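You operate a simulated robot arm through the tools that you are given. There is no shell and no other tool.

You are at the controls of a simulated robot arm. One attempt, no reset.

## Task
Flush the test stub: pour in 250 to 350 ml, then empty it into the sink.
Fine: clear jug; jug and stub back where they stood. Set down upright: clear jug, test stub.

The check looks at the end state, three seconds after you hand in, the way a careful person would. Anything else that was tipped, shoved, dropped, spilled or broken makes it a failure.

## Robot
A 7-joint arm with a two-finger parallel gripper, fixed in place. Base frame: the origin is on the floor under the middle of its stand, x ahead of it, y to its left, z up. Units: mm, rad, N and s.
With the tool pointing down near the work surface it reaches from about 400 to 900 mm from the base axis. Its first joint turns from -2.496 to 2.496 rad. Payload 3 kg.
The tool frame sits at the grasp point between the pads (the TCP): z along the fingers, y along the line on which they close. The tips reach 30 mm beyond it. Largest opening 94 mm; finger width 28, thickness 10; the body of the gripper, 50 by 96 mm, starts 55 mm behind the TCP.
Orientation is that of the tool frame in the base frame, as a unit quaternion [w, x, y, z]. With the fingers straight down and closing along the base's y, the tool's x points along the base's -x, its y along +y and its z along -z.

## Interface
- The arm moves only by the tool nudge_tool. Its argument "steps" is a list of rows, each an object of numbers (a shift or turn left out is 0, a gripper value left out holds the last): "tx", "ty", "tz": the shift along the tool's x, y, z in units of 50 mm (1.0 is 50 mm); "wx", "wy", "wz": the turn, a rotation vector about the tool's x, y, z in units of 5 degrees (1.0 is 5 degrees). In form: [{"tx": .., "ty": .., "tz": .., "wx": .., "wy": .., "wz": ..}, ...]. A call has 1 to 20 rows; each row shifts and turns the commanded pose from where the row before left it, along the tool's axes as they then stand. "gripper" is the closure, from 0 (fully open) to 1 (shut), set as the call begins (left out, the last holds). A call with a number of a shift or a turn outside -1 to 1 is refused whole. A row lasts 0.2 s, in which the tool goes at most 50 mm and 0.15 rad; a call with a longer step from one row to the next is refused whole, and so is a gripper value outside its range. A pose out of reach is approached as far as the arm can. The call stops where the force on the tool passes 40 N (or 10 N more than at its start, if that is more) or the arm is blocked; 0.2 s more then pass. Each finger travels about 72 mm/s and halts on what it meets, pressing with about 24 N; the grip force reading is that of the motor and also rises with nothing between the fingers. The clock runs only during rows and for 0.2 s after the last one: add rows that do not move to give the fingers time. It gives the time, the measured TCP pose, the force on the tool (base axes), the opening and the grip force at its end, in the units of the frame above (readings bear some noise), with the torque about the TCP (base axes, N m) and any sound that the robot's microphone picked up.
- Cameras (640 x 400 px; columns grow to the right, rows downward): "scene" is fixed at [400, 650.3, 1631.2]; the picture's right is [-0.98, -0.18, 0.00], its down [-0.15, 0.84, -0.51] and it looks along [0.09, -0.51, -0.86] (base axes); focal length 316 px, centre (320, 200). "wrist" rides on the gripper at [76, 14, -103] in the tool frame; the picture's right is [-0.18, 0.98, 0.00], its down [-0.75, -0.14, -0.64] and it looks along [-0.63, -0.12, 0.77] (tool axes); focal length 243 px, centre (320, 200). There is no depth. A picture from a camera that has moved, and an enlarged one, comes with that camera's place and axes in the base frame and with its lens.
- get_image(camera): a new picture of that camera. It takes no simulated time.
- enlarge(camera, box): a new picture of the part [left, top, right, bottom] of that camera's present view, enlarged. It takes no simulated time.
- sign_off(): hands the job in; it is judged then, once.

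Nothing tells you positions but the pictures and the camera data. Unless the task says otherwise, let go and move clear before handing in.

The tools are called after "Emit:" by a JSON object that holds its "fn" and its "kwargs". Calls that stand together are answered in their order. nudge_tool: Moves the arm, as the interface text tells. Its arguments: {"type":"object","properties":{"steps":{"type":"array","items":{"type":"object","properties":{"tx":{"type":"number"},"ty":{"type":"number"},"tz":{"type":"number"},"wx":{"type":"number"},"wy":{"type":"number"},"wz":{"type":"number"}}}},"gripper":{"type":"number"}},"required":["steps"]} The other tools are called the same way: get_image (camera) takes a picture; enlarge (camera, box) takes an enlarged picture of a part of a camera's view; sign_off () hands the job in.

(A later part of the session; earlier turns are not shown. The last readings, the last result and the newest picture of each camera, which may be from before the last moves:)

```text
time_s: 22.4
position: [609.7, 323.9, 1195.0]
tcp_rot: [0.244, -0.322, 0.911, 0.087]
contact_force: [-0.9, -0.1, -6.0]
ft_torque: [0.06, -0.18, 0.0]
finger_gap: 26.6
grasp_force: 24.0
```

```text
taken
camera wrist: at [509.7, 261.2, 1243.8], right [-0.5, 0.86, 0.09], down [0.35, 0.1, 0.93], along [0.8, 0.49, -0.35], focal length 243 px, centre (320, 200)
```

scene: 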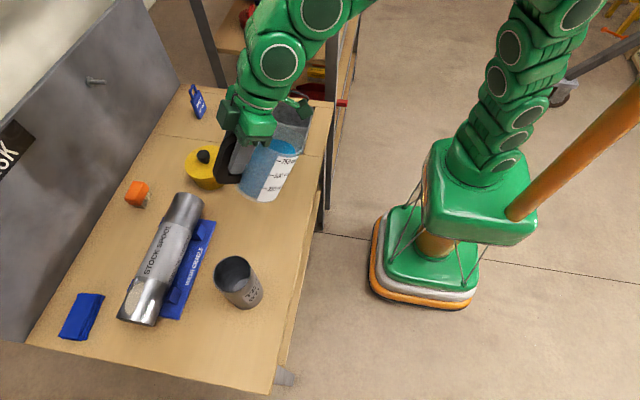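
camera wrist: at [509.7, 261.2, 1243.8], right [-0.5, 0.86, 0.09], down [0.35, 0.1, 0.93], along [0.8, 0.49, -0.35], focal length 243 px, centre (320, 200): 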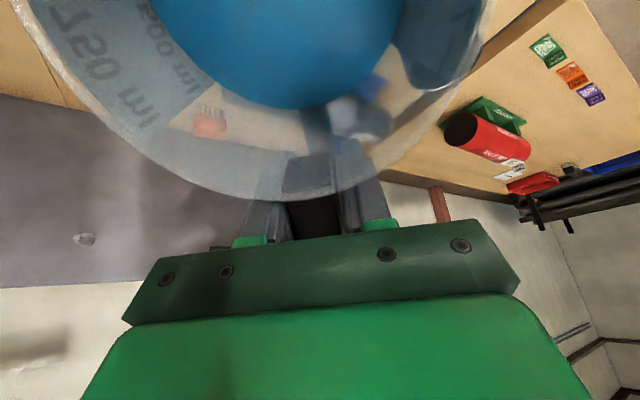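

The tilt works and the liquid stays well clear of the lip. I'll now translate to the far side of the stub at a safe height.

Emit:
{"fn": "nudge_tool", "kwargs": {"steps": [{"tx": -0.2, "tz": 0.115, "ty": 0.12}, {"tx": -0.38, "tz": 0.2194, "ty": 0.234}, {"tx": -0.38, "tz": 0.2194, "ty": 0.234}, {"tx": -0.38, "tz": 0.2194, "ty": 0.234}, {"tx": -0.38, "tz": 0.2194, "ty": 0.234}, {"tx": -0.38, "tz": 0.2194, "ty": 0.234}, {"tx": -0.38, "tz": 0.2194, "ty": 0.234}, {"tx": -0.38, "tz": 0.2194, "ty": 0.234}, {"tx": -0.38, "tz": 0.2194, "ty": 0.234}, {"tx": -0.38, "tz": 0.2194, "ty": 0.234}, {"tx": -0.38, "tz": 0.2194, "ty": 0.234}, {"tx": -0.364, "tz": 0.211, "ty": 0.228}, {}, {}]}}

Emit:
{"fn": "get_image", "kwargs": {"camera": "scene"}}

Emit:
{"fn": "get_image", "kwargs": {"camera": "wrist"}}

```text
time_s: 25.4
position: [721.7, 586.0, 1194.4]
tcp_rot: [0.244, -0.323, 0.91, 0.087]
contact_force: [-1.5, -0.2, -6.3]
ft_torque: [0.12, -0.16, 0.01]
finger_gap: 26.4
grasp_force: 23.6
```

```text
taken
```

scene: 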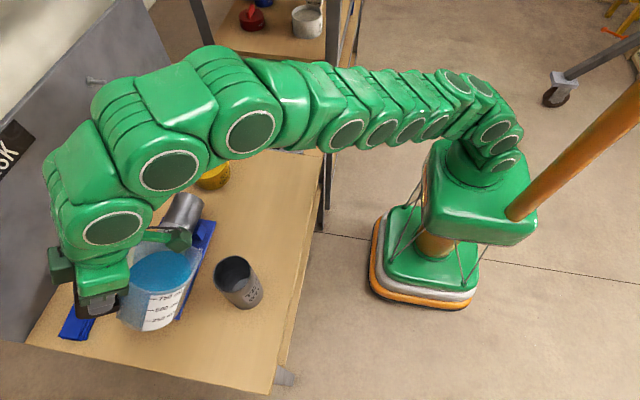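

```text
taken
camera wrist: at [620.8, 524.1, 1243.6], right [-0.49, 0.86, 0.09], down [0.35, 0.1, 0.93], along [0.8, 0.49, -0.35], focal length 243 px, centre (320, 200)
```

wrist: 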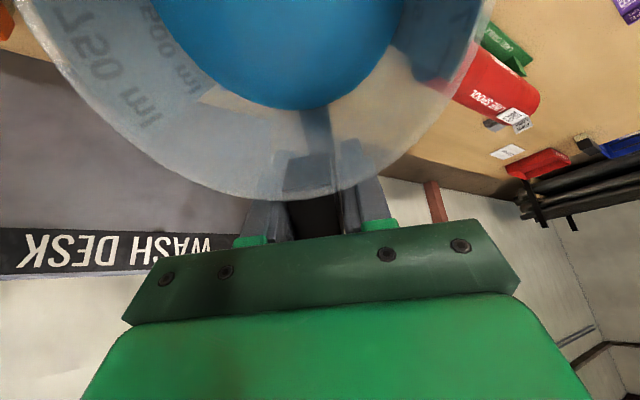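

Positioned with the spout above the stub. I'll verify the spout location before descending.

Emit:
{"fn": "enlarge", "kwargs": {"camera": "scene", "box": [100, 215, 280, 345]}}

```text
3.08 times, centred on (190, 280) of scene
camera zoom: at [400.0, 650.3, 1631.2], right [-0.98, -0.18, 0.0], down [-0.15, 0.84, -0.51], along [0.09, -0.51, -0.86], focal length 974 px, centre (720, -46)
```

zoom: 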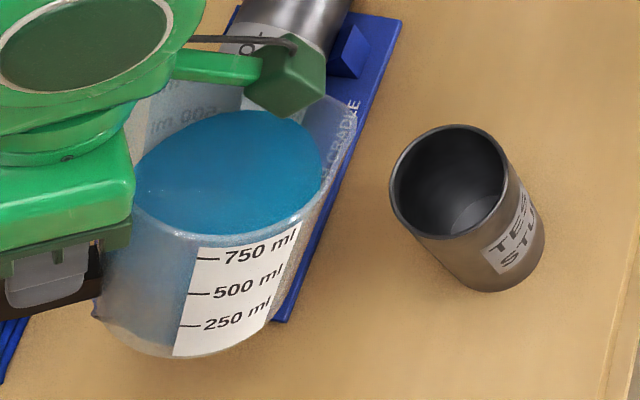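

Emit:
{"fn": "nudge_tool", "kwargs": {"steps": [{"tx": 0.1, "tz": 0.1732}, {"tx": 0.18, "tz": 0.3118}, {"tx": 0.18, "tz": 0.3118}, {"tx": 0.18, "tz": 0.3118}, {"tx": 0.16, "tz": 0.2771}, {"tx": 0.1, "tz": 0.1732}, {}, {}]}}

Emit:
{"fn": "enlarge", "kwargs": {"camera": "scene", "box": [100, 200, 280, 345]}}

```text
time_s: 27.2
position: [720.5, 591.6, 1103.8]
tcp_rot: [0.244, -0.323, 0.91, 0.087]
contact_force: [0.0, -0.2, -6.6]
ft_torque: [0.07, -0.11, 0.03]
finger_gap: 26.5
grasp_force: 24.2
```

```text
2.76 times, centred on (190, 272) of scene
camera zoom: at [400.0, 650.3, 1631.2], right [-0.98, -0.18, 0.0], down [-0.15, 0.84, -0.51], along [0.09, -0.51, -0.86], focal length 873 px, centre (679, 0)
```

zoom: 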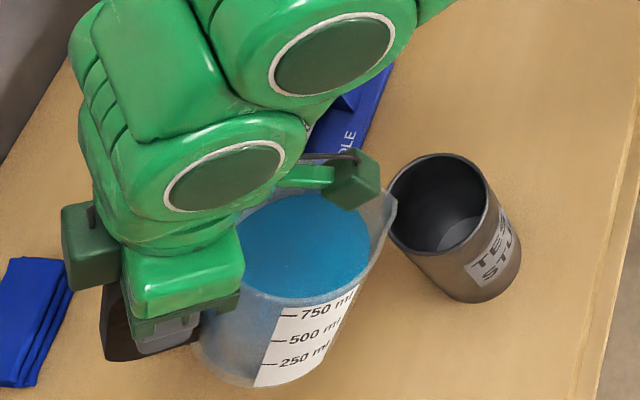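

Emit:
{"fn": "get_image", "kwargs": {"camera": "wrist"}}

Emit:
{"fn": "enlarge", "kwargs": {"camera": "scene", "box": [180, 225, 260, 295]}}

```text
taken
camera wrist: at [619.7, 526.7, 1153.2], right [-0.5, 0.86, 0.09], down [0.35, 0.1, 0.93], along [0.8, 0.49, -0.35], focal length 243 px, centre (320, 200)
```

wrist: 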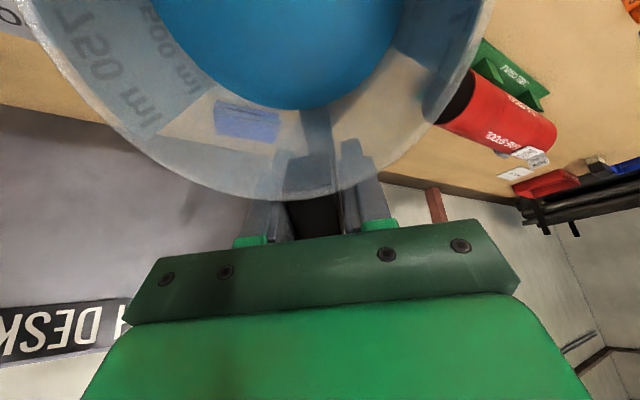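

```text
5.71 times, centred on (220, 260) of scene
camera zoom: at [400.0, 650.3, 1631.2], right [-0.98, -0.18, 0.0], down [-0.15, 0.84, -0.51], along [0.09, -0.51, -0.86], focal length 1808 px, centre (891, -143)
```

zoom: 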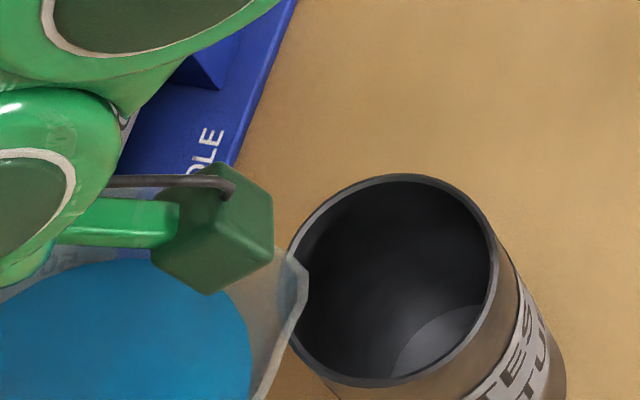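

The spout tip is at about (612, 505, 1080), roughly 17 mm outward of the stub centre and 5 mm off sideways. I'll correct that while tilting to 42.5° and lowering slightly, still short of pouring.

Emit:
{"fn": "nudge_tool", "kwargs": {"steps": [{"ty": -0.05}, {"ty": -0.04, "tx": -0.005, "tz": -0.0657, "wy": -0.5}, {"tx": -0.005, "tz": -0.0657, "wy": -0.5}, {"tx": -0.005, "tz": -0.0657, "wy": -0.5}, {"tx": -0.005, "tz": -0.0657, "wy": -0.5}, {"tx": -0.005, "tz": -0.0657, "wy": -0.5}, {}, {}]}}

Emit:
{"fn": "enlarge", "kwargs": {"camera": "scene", "box": [120, 205, 280, 325]}}

Emit:
{"fn": "get_image", "kwargs": {"camera": "wrist"}}

```text
time_s: 29.0
position: [716.9, 578.8, 1117.0]
tcp_rot: [0.342, -0.312, 0.878, 0.121]
contact_force: [0.3, 0.7, -4.6]
ft_torque: [0.04, -0.03, 0.01]
finger_gap: 26.4
grasp_force: 24.2
```

```text
3.33 times, centred on (200, 265) of scene
camera zoom: at [400.0, 650.3, 1631.2], right [-0.98, -0.18, 0.0], down [-0.15, 0.84, -0.51], along [0.09, -0.51, -0.86], focal length 1055 px, centre (720, -17)
```

zoom: 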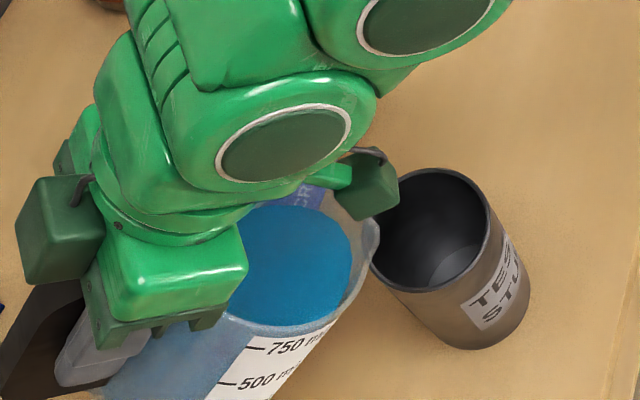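

```text
taken
camera wrist: at [610.1, 511.6, 1141.0], right [-0.51, 0.85, 0.12], down [0.18, -0.03, 0.98], along [0.84, 0.53, -0.14], focal length 243 px, centre (320, 200)
```

wrist: 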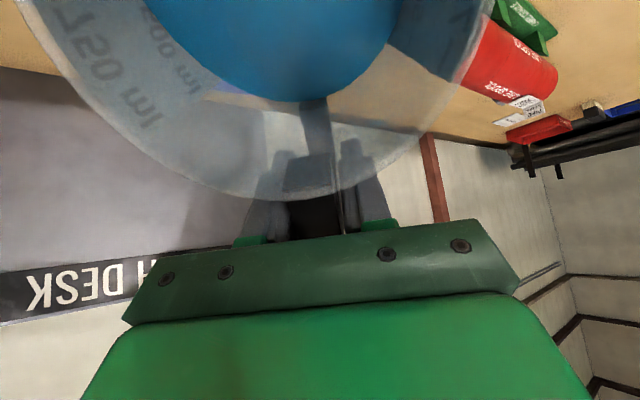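

Emit:
{"fn": "nudge_tool", "kwargs": {"steps": [{}]}}

Emit:
{"fn": "nudge_tool", "kwargs": {"steps": [{}]}}

Emit:
{"fn": "enlarge", "kwargs": {"camera": "scene", "box": [180, 235, 250, 295]}}

```text
time_s: 29.4
position: [718.2, 579.0, 1118.2]
tcp_rot: [0.341, -0.312, 0.878, 0.122]
contact_force: [-0.6, 0.7, -6.2]
ft_torque: [0.04, -0.05, -0.01]
finger_gap: 26.4
grasp_force: 23.7
```

```text
time_s: 29.8
position: [716.7, 578.8, 1118.3]
tcp_rot: [0.342, -0.312, 0.878, 0.121]
contact_force: [-0.2, 0.0, -5.3]
ft_torque: [0.03, -0.05, -0.02]
finger_gap: 26.6
grasp_force: 23.8
```

```text
6.67 times, centred on (215, 265) of scene
camera zoom: at [400.0, 650.3, 1631.2], right [-0.98, -0.18, 0.0], down [-0.15, 0.84, -0.51], along [0.09, -0.51, -0.86], focal length 2109 px, centre (1020, -233)
```

zoom: 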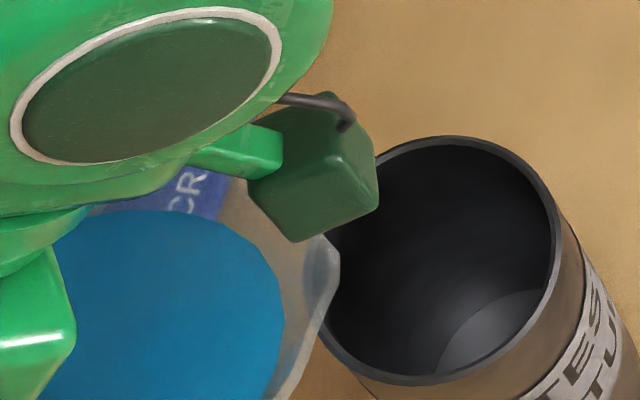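

No pouring yet, and the tip is about 22 mm outward of the stub centre. I'll shift 5 mm inward and tilt to ~47.5°, watching for the start of flow.

Emit:
{"fn": "nudge_tool", "kwargs": {"steps": [{"tx": 0.0737, "tz": -0.0676}, {"tx": -0.0403, "tz": -0.1143, "wy": -0.5}, {}, {"tx": -0.0403, "tz": -0.1143, "wy": -0.5}, {}, {}]}}

Emit:
{"fn": "enlarge", "kwargs": {"camera": "scene", "box": [150, 225, 270, 325]}}

```text
time_s: 31.2
position: [710.9, 574.0, 1129.4]
tcp_rot: [0.38, -0.305, 0.863, 0.134]
contact_force: [-0.3, -0.2, -5.5]
ft_torque: [0.01, 0.0, -0.02]
finger_gap: 26.6
grasp_force: 23.9
```

```text
4.00 times, centred on (210, 275) of scene
camera zoom: at [400.0, 650.3, 1631.2], right [-0.98, -0.18, 0.0], down [-0.15, 0.84, -0.51], along [0.09, -0.51, -0.86], focal length 1266 px, centre (760, -100)
```

zoom: 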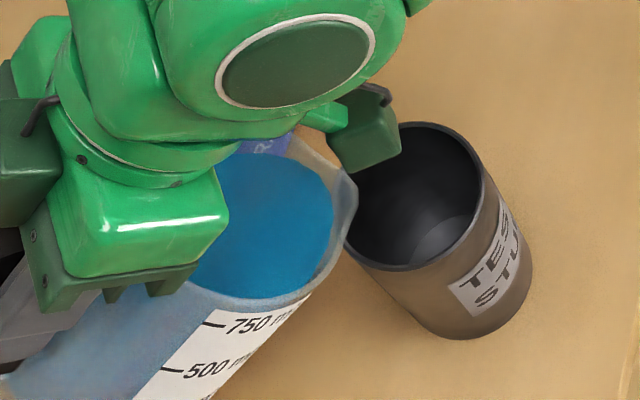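

Emit:
{"fn": "nudge_tool", "kwargs": {"steps": [{"tx": -0.0403, "tz": -0.1143, "wy": -0.5}, {}, {}, {}]}}

Emit:
{"fn": "enlarge", "kwargs": {"camera": "scene", "box": [150, 225, 270, 325]}}

```text
time_s: 32.2
position: [706.9, 571.2, 1135.7]
tcp_rot: [0.398, -0.304, 0.854, 0.142]
contact_force: [-0.6, -0.4, -6.8]
ft_torque: [0.02, -0.03, 0.01]
finger_gap: 26.6
grasp_force: 24.0
```

```text
4.00 times, centred on (210, 275) of scene
camera zoom: at [400.0, 650.3, 1631.2], right [-0.98, -0.18, 0.0], down [-0.15, 0.84, -0.51], along [0.09, -0.51, -0.86], focal length 1266 px, centre (760, -100)
```

zoom: 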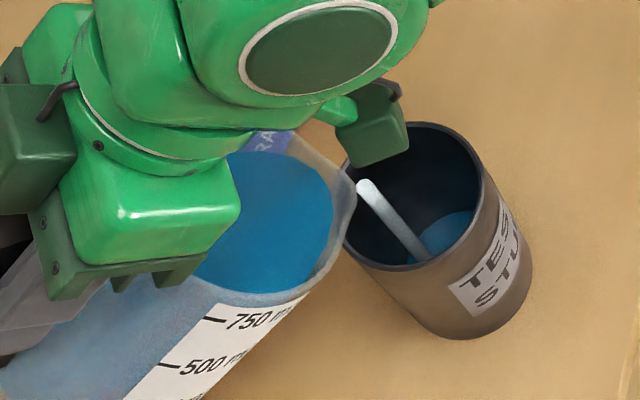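

Pouring has started and the stream lands inside the stub. I'll hold here and watch how the flow behaves.

Emit:
{"fn": "nudge_tool", "kwargs": {"steps": [{}, {}, {}]}}

Emit:
{"fn": "enlarge", "kwargs": {"camera": "scene", "box": [150, 225, 270, 325]}}

```text
time_s: 33.0
position: [707.7, 571.9, 1135.7]
tcp_rot: [0.398, -0.303, 0.854, 0.141]
contact_force: [0.8, 1.6, -6.6]
ft_torque: [0.04, -0.05, -0.01]
finger_gap: 26.4
grasp_force: 23.6
```

```text
4.00 times, centred on (210, 275) of scene
camera zoom: at [400.0, 650.3, 1631.2], right [-0.98, -0.18, 0.0], down [-0.15, 0.84, -0.51], along [0.09, -0.51, -0.86], focal length 1266 px, centre (760, -100)
```

zoom: 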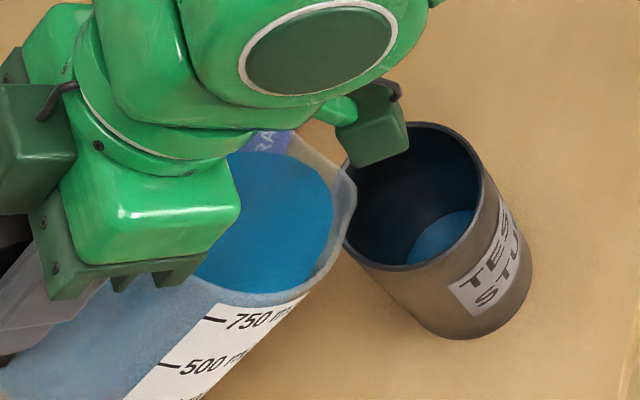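

The flow is quasi-static and stops at equilibrium, so tilt angle controls the volume. I'll continue in 2.5° steps with holds.

Emit:
{"fn": "nudge_tool", "kwargs": {"steps": [{"tx": -0.0403, "tz": -0.1143, "wy": -0.5}, {}, {}, {}]}}

Emit:
{"fn": "enlarge", "kwargs": {"camera": "scene", "box": [150, 225, 270, 325]}}

Emit:
{"fn": "nudge_tool", "kwargs": {"steps": [{}, {}, {"tx": -0.0403, "tz": -0.1143, "wy": -0.5}, {}]}}

Emit:
{"fn": "enlarge", "kwargs": {"camera": "scene", "box": [150, 225, 270, 325]}}

```text
time_s: 34.0
position: [706.0, 569.1, 1140.0]
tcp_rot: [0.417, -0.301, 0.845, 0.148]
contact_force: [-0.6, 0.5, -5.6]
ft_torque: [0.01, -0.04, -0.02]
finger_gap: 26.4
grasp_force: 24.3
```

```text
4.00 times, centred on (210, 275) of scene
camera zoom: at [400.0, 650.3, 1631.2], right [-0.98, -0.18, 0.0], down [-0.15, 0.84, -0.51], along [0.09, -0.51, -0.86], focal length 1266 px, centre (760, -100)
```

zoom: 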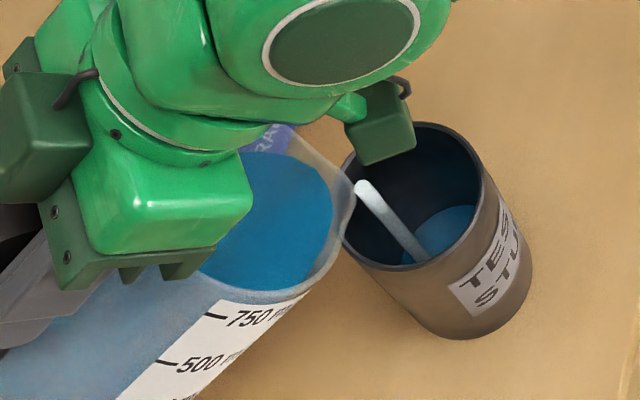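

```text
time_s: 35.0
position: [701.1, 568.6, 1146.0]
tcp_rot: [0.436, -0.296, 0.836, 0.154]
contact_force: [0.5, 0.4, -5.5]
ft_torque: [-0.01, 0.01, -0.02]
finger_gap: 26.5
grasp_force: 23.8
```

```text
4.00 times, centred on (210, 275) of scene
camera zoom: at [400.0, 650.3, 1631.2], right [-0.98, -0.18, 0.0], down [-0.15, 0.84, -0.51], along [0.09, -0.51, -0.86], focal length 1266 px, centre (760, -100)
```

zoom: 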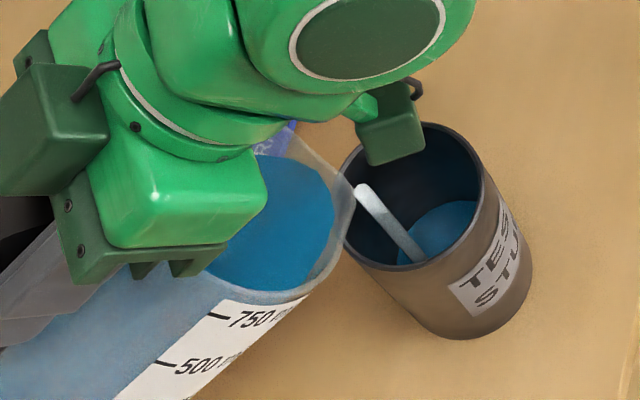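

The stream is landing cleanly in the stub. Continuing to 60°.

Emit:
{"fn": "nudge_tool", "kwargs": {"steps": [{}, {}, {"tx": -0.0403, "tz": -0.1143, "wy": -0.5}, {}, {}, {}]}}

Emit:
{"fn": "nudge_tool", "kwargs": {"steps": [{}, {"tx": -0.0403, "tz": -0.1143, "wy": -0.5}, {}, {}, {}, {}]}}

Emit:
{"fn": "nudge_tool", "kwargs": {"steps": [{}, {}, {}]}}

Emit:
{"fn": "enlarge", "kwargs": {"camera": "scene", "box": [150, 225, 270, 325]}}

Emit:
{"fn": "nudge_tool", "kwargs": {"steps": [{}]}}

Emit:
{"fn": "nudge_tool", "kwargs": {"steps": [{}]}}

```text
time_s: 36.4
position: [699.5, 565.6, 1150.2]
tcp_rot: [0.454, -0.292, 0.826, 0.161]
contact_force: [0.7, 0.5, -4.8]
ft_torque: [-0.04, 0.02, -0.02]
finger_gap: 26.3
grasp_force: 24.0
```

```text
time_s: 37.8
position: [697.4, 563.6, 1153.9]
tcp_rot: [0.471, -0.289, 0.816, 0.167]
contact_force: [0.2, 0.1, -3.6]
ft_torque: [-0.04, 0.01, -0.01]
finger_gap: 26.4
grasp_force: 24.5
```

```text
time_s: 38.6
position: [696.3, 562.6, 1153.7]
tcp_rot: [0.471, -0.29, 0.816, 0.167]
contact_force: [-0.1, -0.7, -3.9]
ft_torque: [-0.02, 0.06, -0.02]
finger_gap: 26.4
grasp_force: 24.0
```

```text
4.00 times, centred on (210, 275) of scene
camera zoom: at [400.0, 650.3, 1631.2], right [-0.98, -0.18, 0.0], down [-0.15, 0.84, -0.51], along [0.09, -0.51, -0.86], focal length 1266 px, centre (760, -100)
```

zoom: 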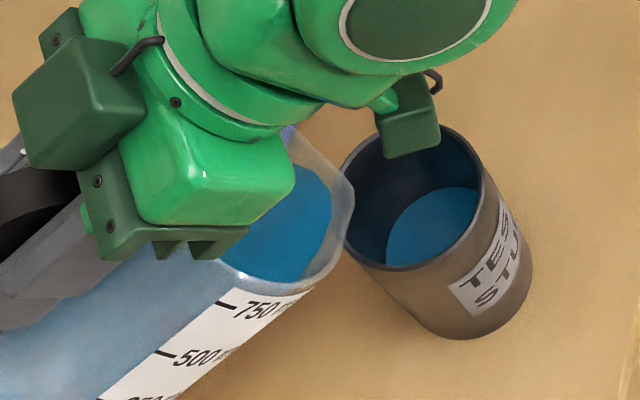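

```text
time_s: 39.0
position: [696.3, 564.1, 1153.7]
tcp_rot: [0.471, -0.29, 0.816, 0.168]
contact_force: [-0.1, 0.7, -4.2]
ft_torque: [-0.03, 0.0, 0.03]
finger_gap: 26.4
grasp_force: 23.8
```

```text
time_s: 39.4
position: [696.7, 562.2, 1152.9]
tcp_rot: [0.471, -0.29, 0.816, 0.168]
contact_force: [-0.6, -0.1, -4.3]
ft_torque: [-0.01, 0.0, 0.02]
finger_gap: 26.3
grasp_force: 23.7
```

About 200 ml has been poured by weight and stub level. I'll tilt in finer steps to ~63.75° and reassess.

Emit:
{"fn": "nudge_tool", "kwargs": {"steps": [{"tx": -0.0202, "tz": -0.0572, "wy": -0.25}, {}, {}, {"tx": -0.0202, "tz": -0.0572, "wy": -0.25}, {}, {}, {"tx": -0.0202, "tz": -0.0572, "wy": -0.25}, {}, {}, {}, {}, {}]}}

Emit:
{"fn": "nudge_tool", "kwargs": {"steps": [{}]}}

Emit:
{"fn": "nudge_tool", "kwargs": {"steps": [{}]}}

Emit:
{"fn": "nudge_tool", "kwargs": {"steps": [{}]}}

Emit:
{"fn": "nudge_tool", "kwargs": {"steps": [{}]}}

Emit:
{"fn": "enlarge", "kwargs": {"camera": "scene", "box": [150, 225, 270, 325]}}

Emit:
{"fn": "enlarge", "kwargs": {"camera": "scene", "box": [225, 245, 275, 305]}}

```text
time_s: 42.0
position: [691.6, 559.2, 1159.6]
tcp_rot: [0.498, -0.284, 0.8, 0.176]
contact_force: [-0.1, 0.5, -4.3]
ft_torque: [-0.01, 0.02, 0.01]
finger_gap: 26.3
grasp_force: 24.2
```

```text
time_s: 42.4
position: [691.9, 559.6, 1160.9]
tcp_rot: [0.497, -0.284, 0.801, 0.176]
contact_force: [-0.6, 0.3, -3.6]
ft_torque: [-0.04, 0.03, 0.04]
finger_gap: 26.4
grasp_force: 24.2
```

```text
time_s: 42.8
position: [691.6, 560.0, 1160.9]
tcp_rot: [0.497, -0.285, 0.8, 0.177]
contact_force: [-0.8, 0.8, -4.1]
ft_torque: [-0.04, 0.03, -0.02]
finger_gap: 26.5
grasp_force: 24.5
```

```text
time_s: 43.2
position: [692.1, 558.4, 1159.3]
tcp_rot: [0.496, -0.285, 0.801, 0.177]
contact_force: [0.7, 0.3, -3.4]
ft_torque: [-0.03, 0.03, -0.02]
finger_gap: 26.3
grasp_force: 23.6
```

```text
time_s: 43.6
position: [691.3, 559.9, 1160.5]
tcp_rot: [0.496, -0.285, 0.801, 0.177]
contact_force: [0.6, 0.0, -4.1]
ft_torque: [-0.01, 0.04, -0.01]
finger_gap: 26.5
grasp_force: 23.5
```

```text
4.00 times, centred on (210, 275) of scene
camera zoom: at [400.0, 650.3, 1631.2], right [-0.98, -0.18, 0.0], down [-0.15, 0.84, -0.51], along [0.09, -0.51, -0.86], focal length 1266 px, centre (760, -100)
```

zoom: 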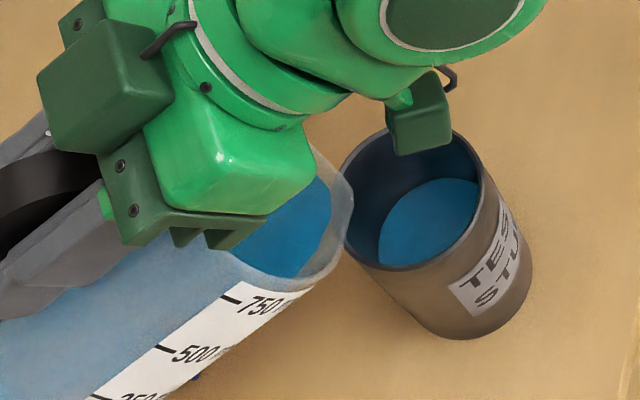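

```text
6.67 times, centred on (250, 275) of scene
camera zoom: at [400.0, 650.3, 1631.2], right [-0.98, -0.18, 0.0], down [-0.15, 0.84, -0.51], along [0.09, -0.51, -0.86], focal length 2109 px, centre (787, -300)
```

zoom: 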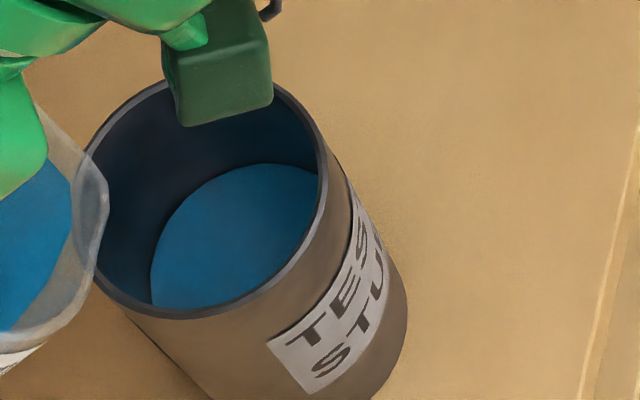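

About 250 ml has been poured, and each 3.75° adds roughly 50 ml. I'll go another 3.75° to reach about 300 ml.

Emit:
{"fn": "nudge_tool", "kwargs": {"steps": [{"tx": -0.0202, "tz": -0.0572, "wy": -0.25}, {}, {}, {"tx": -0.0202, "tz": -0.0572, "wy": -0.25}, {}, {}, {"tx": -0.0202, "tz": -0.0572, "wy": -0.25}, {}, {}, {}, {}, {}]}}

Emit:
{"fn": "nudge_tool", "kwargs": {"steps": [{}]}}

Emit:
{"fn": "nudge_tool", "kwargs": {"steps": [{}]}}

Emit:
{"fn": "nudge_tool", "kwargs": {"steps": [{}]}}

Emit:
{"fn": "nudge_tool", "kwargs": {"steps": [{}]}}

Emit:
{"fn": "enlarge", "kwargs": {"camera": "scene", "box": [150, 225, 270, 325]}}

Emit:
{"fn": "enlarge", "kwargs": {"camera": "scene", "box": [225, 245, 275, 305]}}

```text
time_s: 46.2
position: [686.4, 555.6, 1167.3]
tcp_rot: [0.524, -0.278, 0.783, 0.186]
contact_force: [-0.7, 0.0, -3.2]
ft_torque: [0.0, 0.01, 0.0]
finger_gap: 26.2
grasp_force: 24.0
```

```text
time_s: 46.6
position: [686.7, 556.1, 1167.5]
tcp_rot: [0.524, -0.278, 0.784, 0.185]
contact_force: [-0.1, 0.2, -3.4]
ft_torque: [-0.01, 0.07, 0.0]
finger_gap: 26.5
grasp_force: 24.3
```

```text
time_s: 47.0
position: [686.7, 555.1, 1168.0]
tcp_rot: [0.523, -0.278, 0.784, 0.186]
contact_force: [-0.8, -0.2, -3.1]
ft_torque: [-0.03, 0.02, 0.0]
finger_gap: 26.4
grasp_force: 23.9
```

```text
time_s: 47.4
position: [686.4, 554.0, 1167.7]
tcp_rot: [0.524, -0.278, 0.784, 0.186]
contact_force: [0.3, 0.5, -3.8]
ft_torque: [-0.02, 0.01, 0.01]
finger_gap: 26.2
grasp_force: 24.0
```

```text
time_s: 47.8
position: [685.8, 555.2, 1168.3]
tcp_rot: [0.523, -0.278, 0.784, 0.185]
contact_force: [-0.2, 0.6, -2.6]
ft_torque: [-0.02, 0.04, -0.01]
finger_gap: 26.5
grasp_force: 24.3
```

```text
4.00 times, centred on (210, 275) of scene
camera zoom: at [400.0, 650.3, 1631.2], right [-0.98, -0.18, 0.0], down [-0.15, 0.84, -0.51], along [0.09, -0.51, -0.86], focal length 1266 px, centre (760, -100)
```

zoom: 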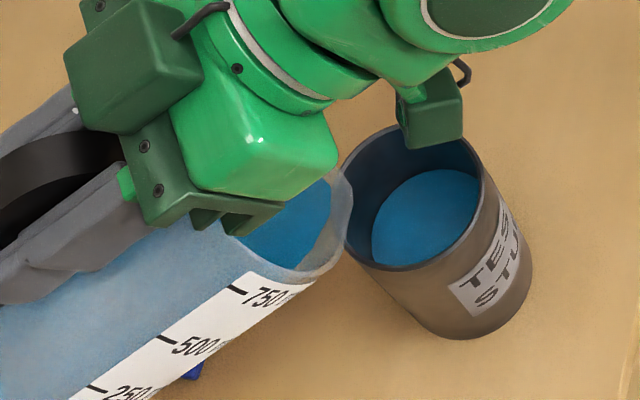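

```text
6.67 times, centred on (250, 275) of scene
camera zoom: at [400.0, 650.3, 1631.2], right [-0.98, -0.18, 0.0], down [-0.15, 0.84, -0.51], along [0.09, -0.51, -0.86], focal length 2109 px, centre (787, -300)
```

zoom: 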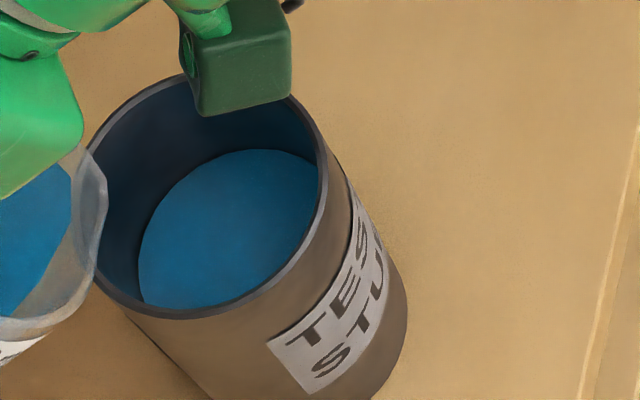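

About 300 ml is in the stub, with weight and level agreeing at 295–315 ml. I'll tilt the jug back about its spout, then raise it.

Emit:
{"fn": "nudge_tool", "kwargs": {"steps": [{"tx": 0.0452, "tz": 0.1125, "wy": 0.5}, {"tx": 0.0953, "tz": 0.2229, "wy": 1}, {"tx": 0.0953, "tz": 0.2229, "wy": 1}, {"tx": 0.0953, "tz": 0.2229, "wy": 1}, {"tx": 0.0953, "tz": 0.2229, "wy": 1}, {"tx": 0.0452, "tz": 0.1125, "wy": 0.5}, {}, {}]}}

Emit:
{"fn": "enlarge", "kwargs": {"camera": "scene", "box": [120, 205, 280, 325]}}

```text
time_s: 49.6
position: [712.7, 574.6, 1118.1]
tcp_rot: [0.341, -0.311, 0.879, 0.121]
contact_force: [0.0, 0.4, -4.3]
ft_torque: [0.01, -0.02, 0.0]
finger_gap: 26.2
grasp_force: 23.6
```

```text
3.33 times, centred on (200, 265) of scene
camera zoom: at [400.0, 650.3, 1631.2], right [-0.98, -0.18, 0.0], down [-0.15, 0.84, -0.51], along [0.09, -0.51, -0.86], focal length 1055 px, centre (720, -17)
```

zoom: 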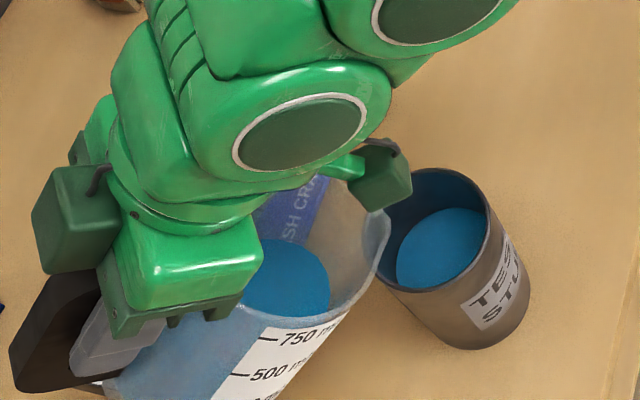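

Clean so far, with nothing spilled on the table. I'll raise the jug straight up, clear of the stub.

Emit:
{"fn": "nudge_tool", "kwargs": {"steps": [{"tx": -0.15, "tz": -0.1635}, {"tx": -0.281, "tz": -0.3063}, {"tx": -0.281, "tz": -0.3063}, {"tx": -0.281, "tz": -0.3063}, {"tx": -0.281, "tz": -0.3063}, {"tx": -0.281, "tz": -0.3063}, {}, {"wy": 0.5}, {"wy": 1}, {"wy": 1}, {}, {}]}}

Emit:
{"fn": "get_image", "kwargs": {"camera": "scene"}}

Emit:
{"fn": "get_image", "kwargs": {"camera": "wrist"}}

```text
time_s: 52.2
position: [712.4, 576.3, 1233.5]
tcp_rot: [0.244, -0.322, 0.911, 0.086]
contact_force: [-0.1, 1.0, -3.2]
ft_torque: [0.03, -0.07, 0.01]
finger_gap: 26.3
grasp_force: 24.1
```

```text
taken
```

scene: 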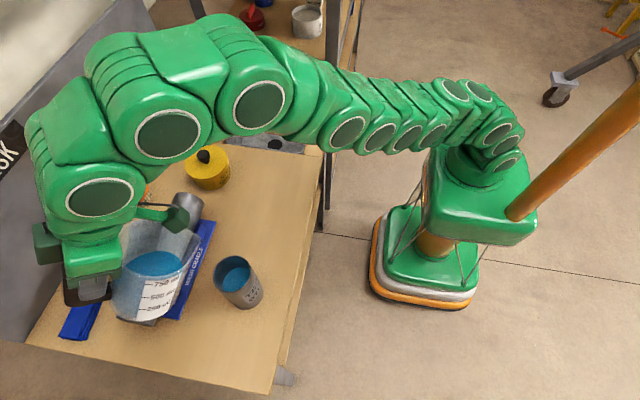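

```text
taken
camera wrist: at [612.6, 513.0, 1283.9], right [-0.5, 0.86, 0.09], down [0.35, 0.1, 0.93], along [0.8, 0.49, -0.35], focal length 243 px, centre (320, 200)
```

wrist: 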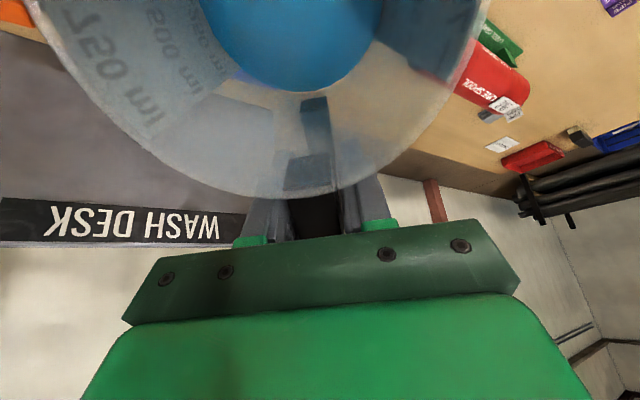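

Clear of the stub. I'll carry the jug back along the same path and return it upright above its original spot.

Emit:
{"fn": "nudge_tool", "kwargs": {"steps": [{"tx": 0.18, "tz": -0.104, "ty": -0.114}, {"tx": 0.36, "tz": -0.208, "ty": -0.228}, {"tx": 0.36, "tz": -0.208, "ty": -0.228}, {"tx": 0.36, "tz": -0.208, "ty": -0.228}, {"tx": 0.36, "tz": -0.208, "ty": -0.228}, {"tx": 0.36, "tz": -0.208, "ty": -0.228}, {"tx": 0.36, "tz": -0.208, "ty": -0.228}, {"tx": 0.36, "tz": -0.208, "ty": -0.228}, {"tx": 0.36, "tz": -0.208, "ty": -0.228}, {"tx": 0.36, "tz": -0.208, "ty": -0.228}, {"tx": 0.36, "tz": -0.208, "ty": -0.228}, {"tx": 0.35, "tz": -0.202, "ty": -0.226}, {}, {}]}}

Emit:
{"fn": "nudge_tool", "kwargs": {"steps": [{"wy": 0.5}, {"wy": 0.8}, {"wy": 0.8}, {"wy": 0.8}, {"wy": 0.8}, {"wy": 0.8}, {"wy": 0.8}, {"wy": 0.7}, {}, {}]}}

Emit:
{"fn": "get_image", "kwargs": {"camera": "scene"}}

Emit:
{"fn": "get_image", "kwargs": {"camera": "wrist"}}

```text
time_s: 55.2
position: [608.6, 324.6, 1234.1]
tcp_rot: [0.243, -0.324, 0.91, 0.087]
contact_force: [0.1, 0.4, -3.0]
ft_torque: [0.04, -0.08, -0.01]
finger_gap: 26.3
grasp_force: 23.8
```

```text
time_s: 57.4
position: [611.2, 323.2, 1233.1]
tcp_rot: [-0.001, -0.334, 0.943, 0.0]
contact_force: [-0.4, 0.8, -3.6]
ft_torque: [0.11, -0.11, 0.0]
finger_gap: 26.5
grasp_force: 24.0
```

```text
taken
```

scene: 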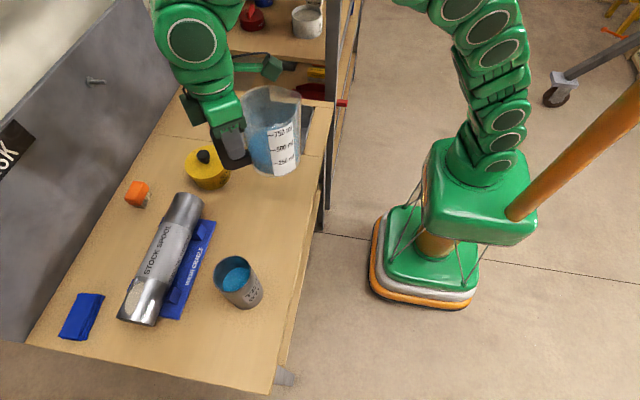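

```text
taken
camera wrist: at [542.1, 286.8, 1334.5], right [-0.48, 0.88, 0.0], down [0.67, 0.37, 0.64], along [0.56, 0.31, -0.77], focal length 243 px, centre (320, 200)
```

wrist: 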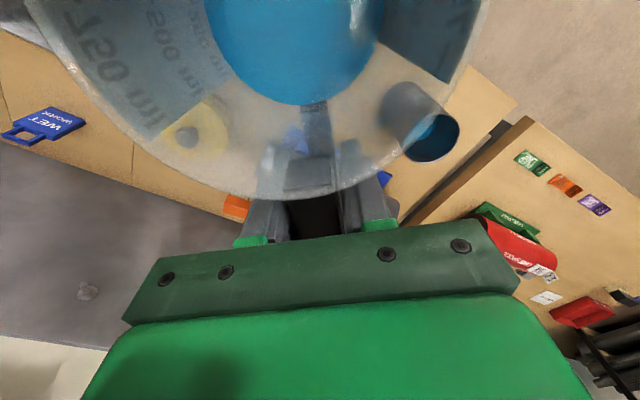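

The jug is upright again. I'll read its remaining level against the graduations and check the stub.

Emit:
{"fn": "enlarge", "kwargs": {"camera": "scene", "box": [235, 80, 310, 180]}}

Emit:
{"fn": "enlarge", "kwargs": {"camera": "scene", "box": [240, 85, 305, 135]}}

Emit:
{"fn": "enlarge", "kwargs": {"camera": "scene", "box": [205, 245, 275, 315]}}

```text
4.00 times, centred on (272, 130) of scene
camera zoom: at [400.0, 650.3, 1631.2], right [-0.98, -0.18, 0.0], down [-0.15, 0.84, -0.51], along [0.09, -0.51, -0.86], focal length 1266 px, centre (510, 480)
```

zoom: 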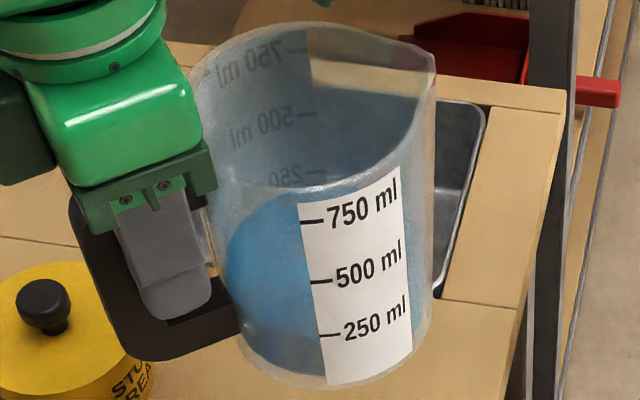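

```text
8.00 times, centred on (272, 110) of scene
camera zoom: at [400.0, 650.3, 1631.2], right [-0.98, -0.18, 0.0], down [-0.15, 0.84, -0.51], along [0.09, -0.51, -0.86], focal length 2531 px, centre (700, 920)
```

zoom: 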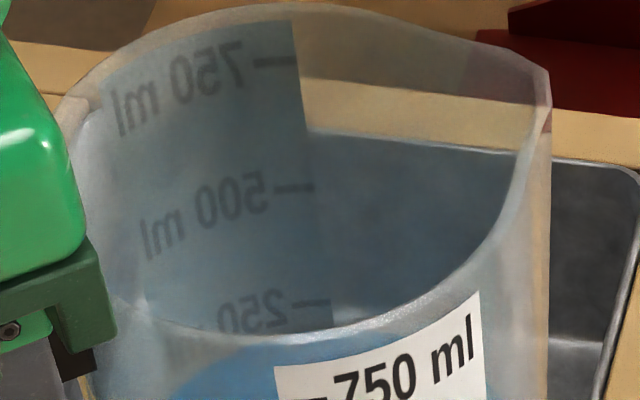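

```text
5.71 times, centred on (240, 280) of scene
camera zoom: at [400.0, 650.3, 1631.2], right [-0.98, -0.18, 0.0], down [-0.15, 0.84, -0.51], along [0.09, -0.51, -0.86], focal length 1808 px, centre (777, -257)
```

zoom: 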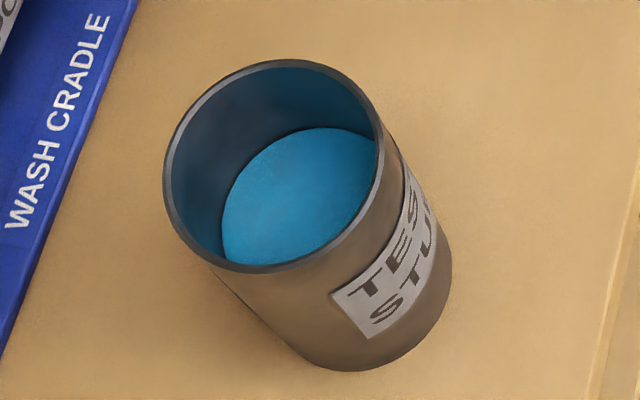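

The jug now holds about 195–200 ml and the stub about 300 ml. I'll yaw back to the original heading and descend partway.

Emit:
{"fn": "nudge_tool", "kwargs": {"steps": [{"wz": -0.5}, {"wz": -0.9}, {"wz": -0.9}, {"wz": -0.9}, {"wz": -0.9}, {"wz": -0.9}, {"wz": -0.9}, {"wz": -0.9}, {"wz": -0.9}, {"wz": -0.9}, {"wz": -0.9}, {"wz": -0.7}, {}, {}]}}

Emit:
{"fn": "nudge_tool", "kwargs": {"steps": [{"tz": 0.4}, {"tz": 0.5}, {"tz": 0.5}, {"tz": 0.5}, {"tz": 0.5}, {"tz": 0.5}, {"tz": 0.5}, {"tz": 0.4}, {"tz": 0.3}, {"tz": 0.2}, {}, {}, {}]}}

Emit:
{"fn": "get_image", "kwargs": {"camera": "wrist"}}

Emit:
{"fn": "get_image", "kwargs": {"camera": "scene"}}

```text
time_s: 60.4
position: [611.1, 323.3, 1233.5]
tcp_rot: [0.0, 0.708, -0.706, 0.0]
contact_force: [0.1, 0.1, -3.7]
ft_torque: [0.18, 0.01, -0.02]
finger_gap: 26.5
grasp_force: 23.9
```

```text
time_s: 63.2
position: [611.9, 323.6, 1016.9]
tcp_rot: [-0.001, 0.708, -0.707, 0.0]
contact_force: [-0.1, 0.1, -3.0]
ft_torque: [0.12, 0.01, 0.02]
finger_gap: 26.5
grasp_force: 24.3
```

```text
taken
camera wrist: at [596.6, 247.6, 1119.7], right [-0.98, 0.18, 0.0], down [0.14, 0.75, 0.64], along [0.12, 0.63, -0.77], focal length 243 px, centre (320, 200)
```

wrist: 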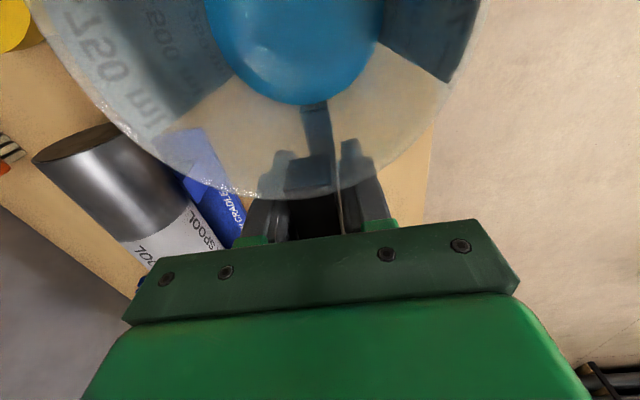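

```text
taken
```

scene: 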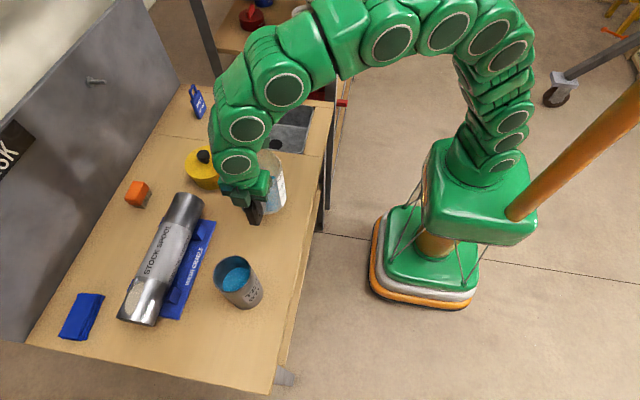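

I need about −2 mm in x, +1.1 mm in y and 47 mm down to match the grasp pose. I'll correct the position and descend to just above contact.

Emit:
{"fn": "nudge_tool", "kwargs": {"steps": [{"ty": 0.04, "tx": -0.022, "tz": 0.2}, {"tz": 0.3}, {"tz": 0.2}, {"tz": 0.12}, {"tz": 0.06}, {}, {}]}}

Emit:
{"fn": "get_image", "kwargs": {"camera": "wrist"}}

```text
time_s: 64.8
position: [608.3, 326.3, 975.4]
tcp_rot: [0.0, -0.707, 0.707, 0.0]
contact_force: [-0.3, -0.6, -2.8]
ft_torque: [0.15, -0.01, 0.0]
finger_gap: 26.3
grasp_force: 23.7
```

```text
taken
camera wrist: at [593.3, 249.4, 1077.0], right [-0.98, 0.18, 0.0], down [0.14, 0.75, 0.64], along [0.12, 0.63, -0.77], focal length 243 px, centre (320, 200)
```

wrist: 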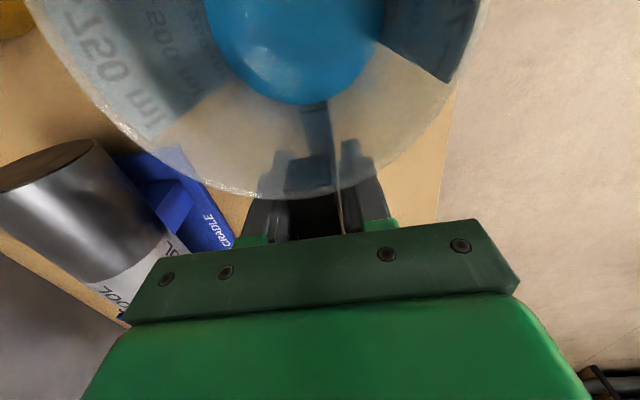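

Emit:
{"fn": "nudge_tool", "kwargs": {"steps": [{"ty": -0.026, "tx": 0.014, "tz": 0.03}, {"tz": 0.03}, {}, {}]}}

Emit:
{"fn": "enlarge", "kwargs": {"camera": "wrist", "box": [220, 0, 420, 220]}}

```text
time_s: 65.8
position: [608.8, 324.3, 973.8]
tcp_rot: [0.0, 0.708, -0.707, 0.0]
contact_force: [0.6, 4.2, 6.9]
ft_torque: [-0.75, 0.0, 0.12]
finger_gap: 26.2
grasp_force: 23.3
```

```text
1.82 times, centred on (320, 110) of wrist
camera zoom: at [594.3, 248.1, 1074.3], right [-0.98, 0.18, 0.0], down [0.14, 0.75, 0.64], along [0.12, 0.63, -0.77], focal length 441 px, centre (320, 364)
```

zoom: 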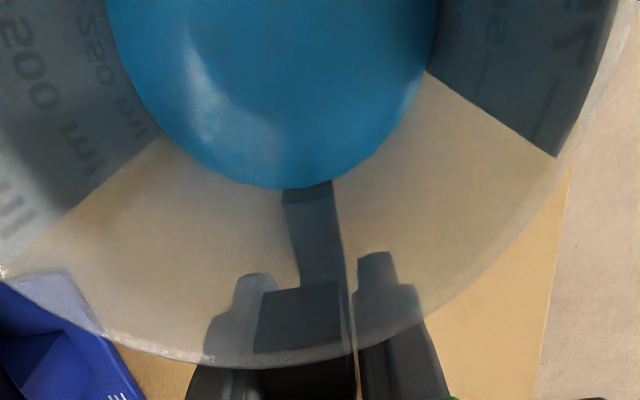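

The jug touched down about 2 mm earlier than expected, with the spout-side edge taking the load, so it is slightly pitched in the grip. I'll look closely before releasing.

Emit:
{"fn": "enlarge", "kwargs": {"camera": "scene", "box": [235, 140, 305, 235]}}

Emit:
{"fn": "nudge_tool", "kwargs": {"steps": [{"tz": -0.03}, {}, {}]}}

Emit:
{"fn": "enlarge", "kwargs": {"camera": "wrist", "box": [220, 0, 420, 220]}}

```text
4.21 times, centred on (270, 188) of scene
camera zoom: at [400.0, 650.3, 1631.2], right [-0.98, -0.18, 0.0], down [-0.15, 0.84, -0.51], along [0.09, -0.51, -0.86], focal length 1332 px, centre (530, 253)
```

zoom: 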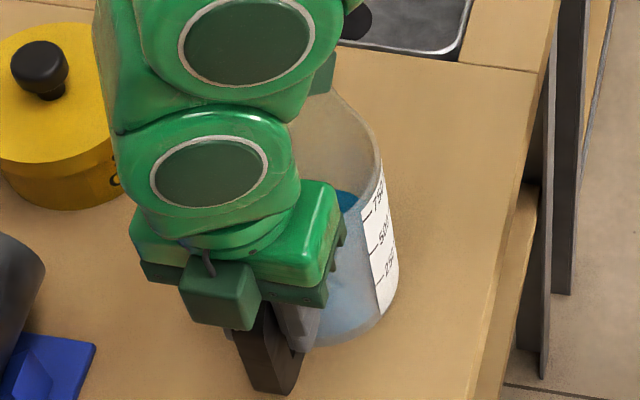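

```text
time_s: 66.6
position: [609.2, 325.4, 973.0]
tcp_rot: [0.0, -0.707, 0.707, 0.0]
contact_force: [0.6, 0.1, -3.0]
ft_torque: [0.16, -0.02, 0.01]
finger_gap: 26.4
grasp_force: 23.9
```

```text
1.82 times, centred on (320, 110) of wrist
camera zoom: at [594.7, 248.6, 1075.5], right [-0.98, 0.18, 0.0], down [0.14, 0.75, 0.64], along [0.12, 0.63, -0.77], focal length 441 px, centre (320, 364)
```

zoom: 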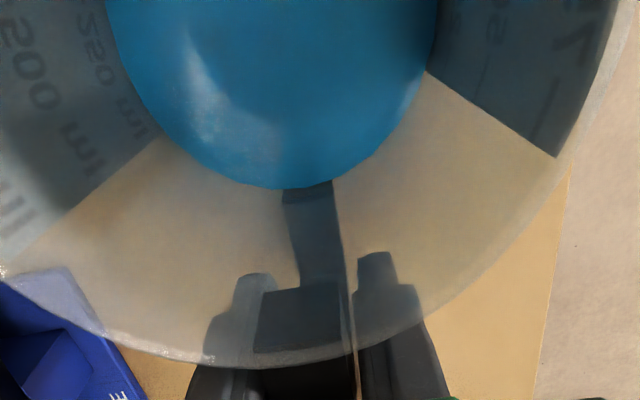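

The jug is held rigidly but pitched about 1.2° spout-down in the grip. I'll counter-rotate the tool by that amount so the base lands flat, then ease down.

Emit:
{"fn": "nudge_tool", "kwargs": {"steps": [{"wy": 0.25}, {}, {"tz": 0.02}, {}, {}]}}

Emit:
{"fn": "nudge_tool", "kwargs": {"steps": [{"tz": 0.015}, {}, {}]}}

Emit:
{"fn": "enlarge", "kwargs": {"camera": "wrist", "box": [220, 0, 420, 220]}}

```text
time_s: 67.8
position: [610.9, 324.4, 972.7]
tcp_rot: [-0.008, -0.707, 0.707, -0.008]
contact_force: [-0.3, -0.1, -3.2]
ft_torque: [0.18, 0.0, 0.02]
finger_gap: 26.3
grasp_force: 23.8
```

```text
time_s: 68.6
position: [609.6, 324.9, 972.2]
tcp_rot: [-0.008, -0.707, 0.707, -0.008]
contact_force: [0.4, 0.5, -3.2]
ft_torque: [0.14, -0.04, 0.01]
finger_gap: 26.4
grasp_force: 23.4
```

```text
1.82 times, centred on (320, 110) of wrist
camera zoom: at [595.3, 250.6, 1075.0], right [-0.98, 0.18, 0.0], down [0.14, 0.77, 0.63], along [0.12, 0.61, -0.78], focal length 441 px, centre (320, 364)
```

zoom: 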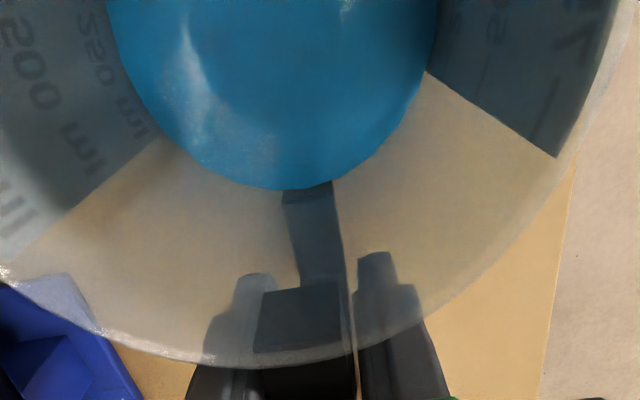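

Emit:
{"fn": "nudge_tool", "kwargs": {"steps": [{"tz": 0.012}, {}, {}]}}

Emit:
{"fn": "nudge_tool", "kwargs": {"steps": [{"tz": 0.012}, {}, {}]}}

```text
time_s: 69.4
position: [609.5, 324.4, 971.0]
tcp_rot: [0.008, 0.707, -0.707, 0.007]
contact_force: [1.1, -0.9, 3.7]
ft_torque: [0.01, -0.12, 0.03]
finger_gap: 26.5
grasp_force: 24.1
```

```text
time_s: 70.2
position: [610.7, 323.7, 971.3]
tcp_rot: [0.008, 0.708, -0.707, 0.008]
contact_force: [-6.0, 6.4, 18.1]
ft_torque: [0.18, 0.21, -0.08]
finger_gap: 26.4
grasp_force: 23.9
```

Now the handle-side edge touches first, so I over-corrected slightly. I'll back off, take out about 0.5°, and ease down again.

Emit:
{"fn": "nudge_tool", "kwargs": {"steps": [{"tz": -0.03}, {"wy": -0.11}, {}, {}]}}

Emit:
{"fn": "nudge_tool", "kwargs": {"steps": [{"tz": 0.01}, {}, {}]}}

Emit:
{"fn": "nudge_tool", "kwargs": {"steps": [{"tz": 0.008}, {}, {}]}}

```text
time_s: 71.2
position: [610.2, 324.2, 971.8]
tcp_rot: [0.004, 0.707, -0.707, 0.004]
contact_force: [0.4, -1.0, -3.8]
ft_torque: [0.2, 0.02, 0.02]
finger_gap: 26.2
grasp_force: 24.5
```

```text
time_s: 72.0
position: [611.7, 324.3, 972.6]
tcp_rot: [-0.004, -0.707, 0.707, -0.004]
contact_force: [-0.3, -0.1, -2.8]
ft_torque: [0.16, -0.02, -0.01]
finger_gap: 26.2
grasp_force: 23.8
```

```text
time_s: 72.8
position: [610.9, 324.8, 972.1]
tcp_rot: [-0.003, -0.707, 0.707, -0.006]
contact_force: [0.1, -2.6, 14.7]
ft_torque: [-0.44, -0.02, -0.03]
finger_gap: 26.2
grasp_force: 24.0
```

The remaining misalignment is well under 0.5°. I'll ease the pressing force off slightly, then open the gripper.

Emit:
{"fn": "nudge_tool", "kwargs": {"steps": [{"tz": -0.006, "wy": -0.04}, {}, {}]}}

```text
time_s: 73.6
position: [609.5, 324.7, 971.2]
tcp_rot: [-0.003, -0.707, 0.708, -0.003]
contact_force: [3.0, 1.9, 5.8]
ft_torque: [0.15, -0.09, 0.06]
finger_gap: 26.2
grasp_force: 24.1
```

Emit:
{"fn": "nudge_tool", "kwargs": {"steps": [{}, {}], "gripper": 0.6}}

Emit:
{"fn": "enlarge", "kwargs": {"camera": "wrist", "box": [220, 0, 420, 220]}}

Emit:
{"fn": "enlarge", "kwargs": {"camera": "scene", "box": [235, 140, 305, 235]}}

```text
time_s: 74.2
position: [609.6, 323.4, 971.2]
tcp_rot: [0.002, 0.707, -0.707, 0.003]
contact_force: [0.7, 0.2, 0.0]
ft_torque: [-0.04, 0.0, 0.0]
finger_gap: 37.4
grasp_force: 0.1
```

```text
1.82 times, centred on (320, 110) of wrist
camera zoom: at [595.2, 248.8, 1073.5], right [-0.98, 0.18, 0.0], down [0.14, 0.76, 0.64], along [0.12, 0.62, -0.77], focal length 441 px, centre (320, 364)
```

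zoom: 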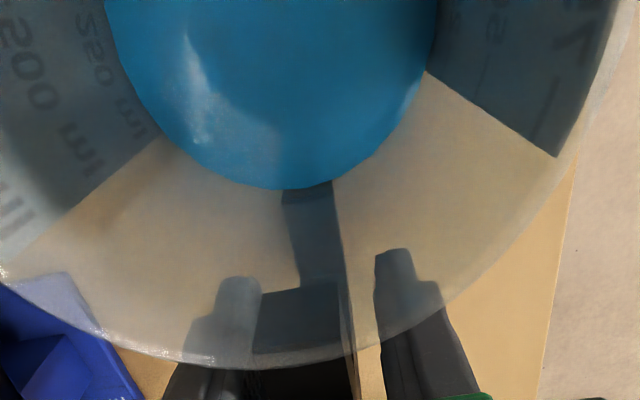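

```text
4.21 times, centred on (270, 188) of scene
camera zoom: at [400.0, 650.3, 1631.2], right [-0.98, -0.18, 0.0], down [-0.15, 0.84, -0.51], along [0.09, -0.51, -0.86], focal length 1332 px, centre (530, 253)
```

zoom: 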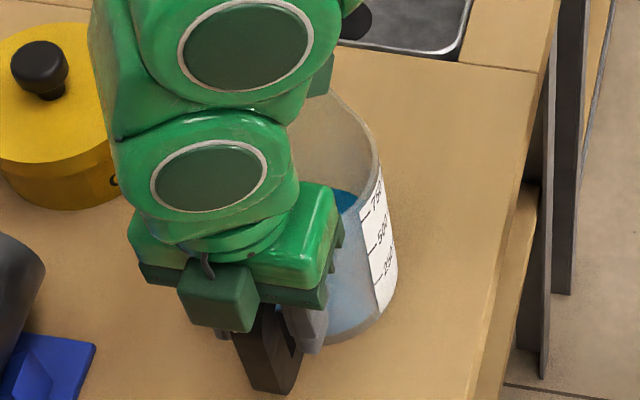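

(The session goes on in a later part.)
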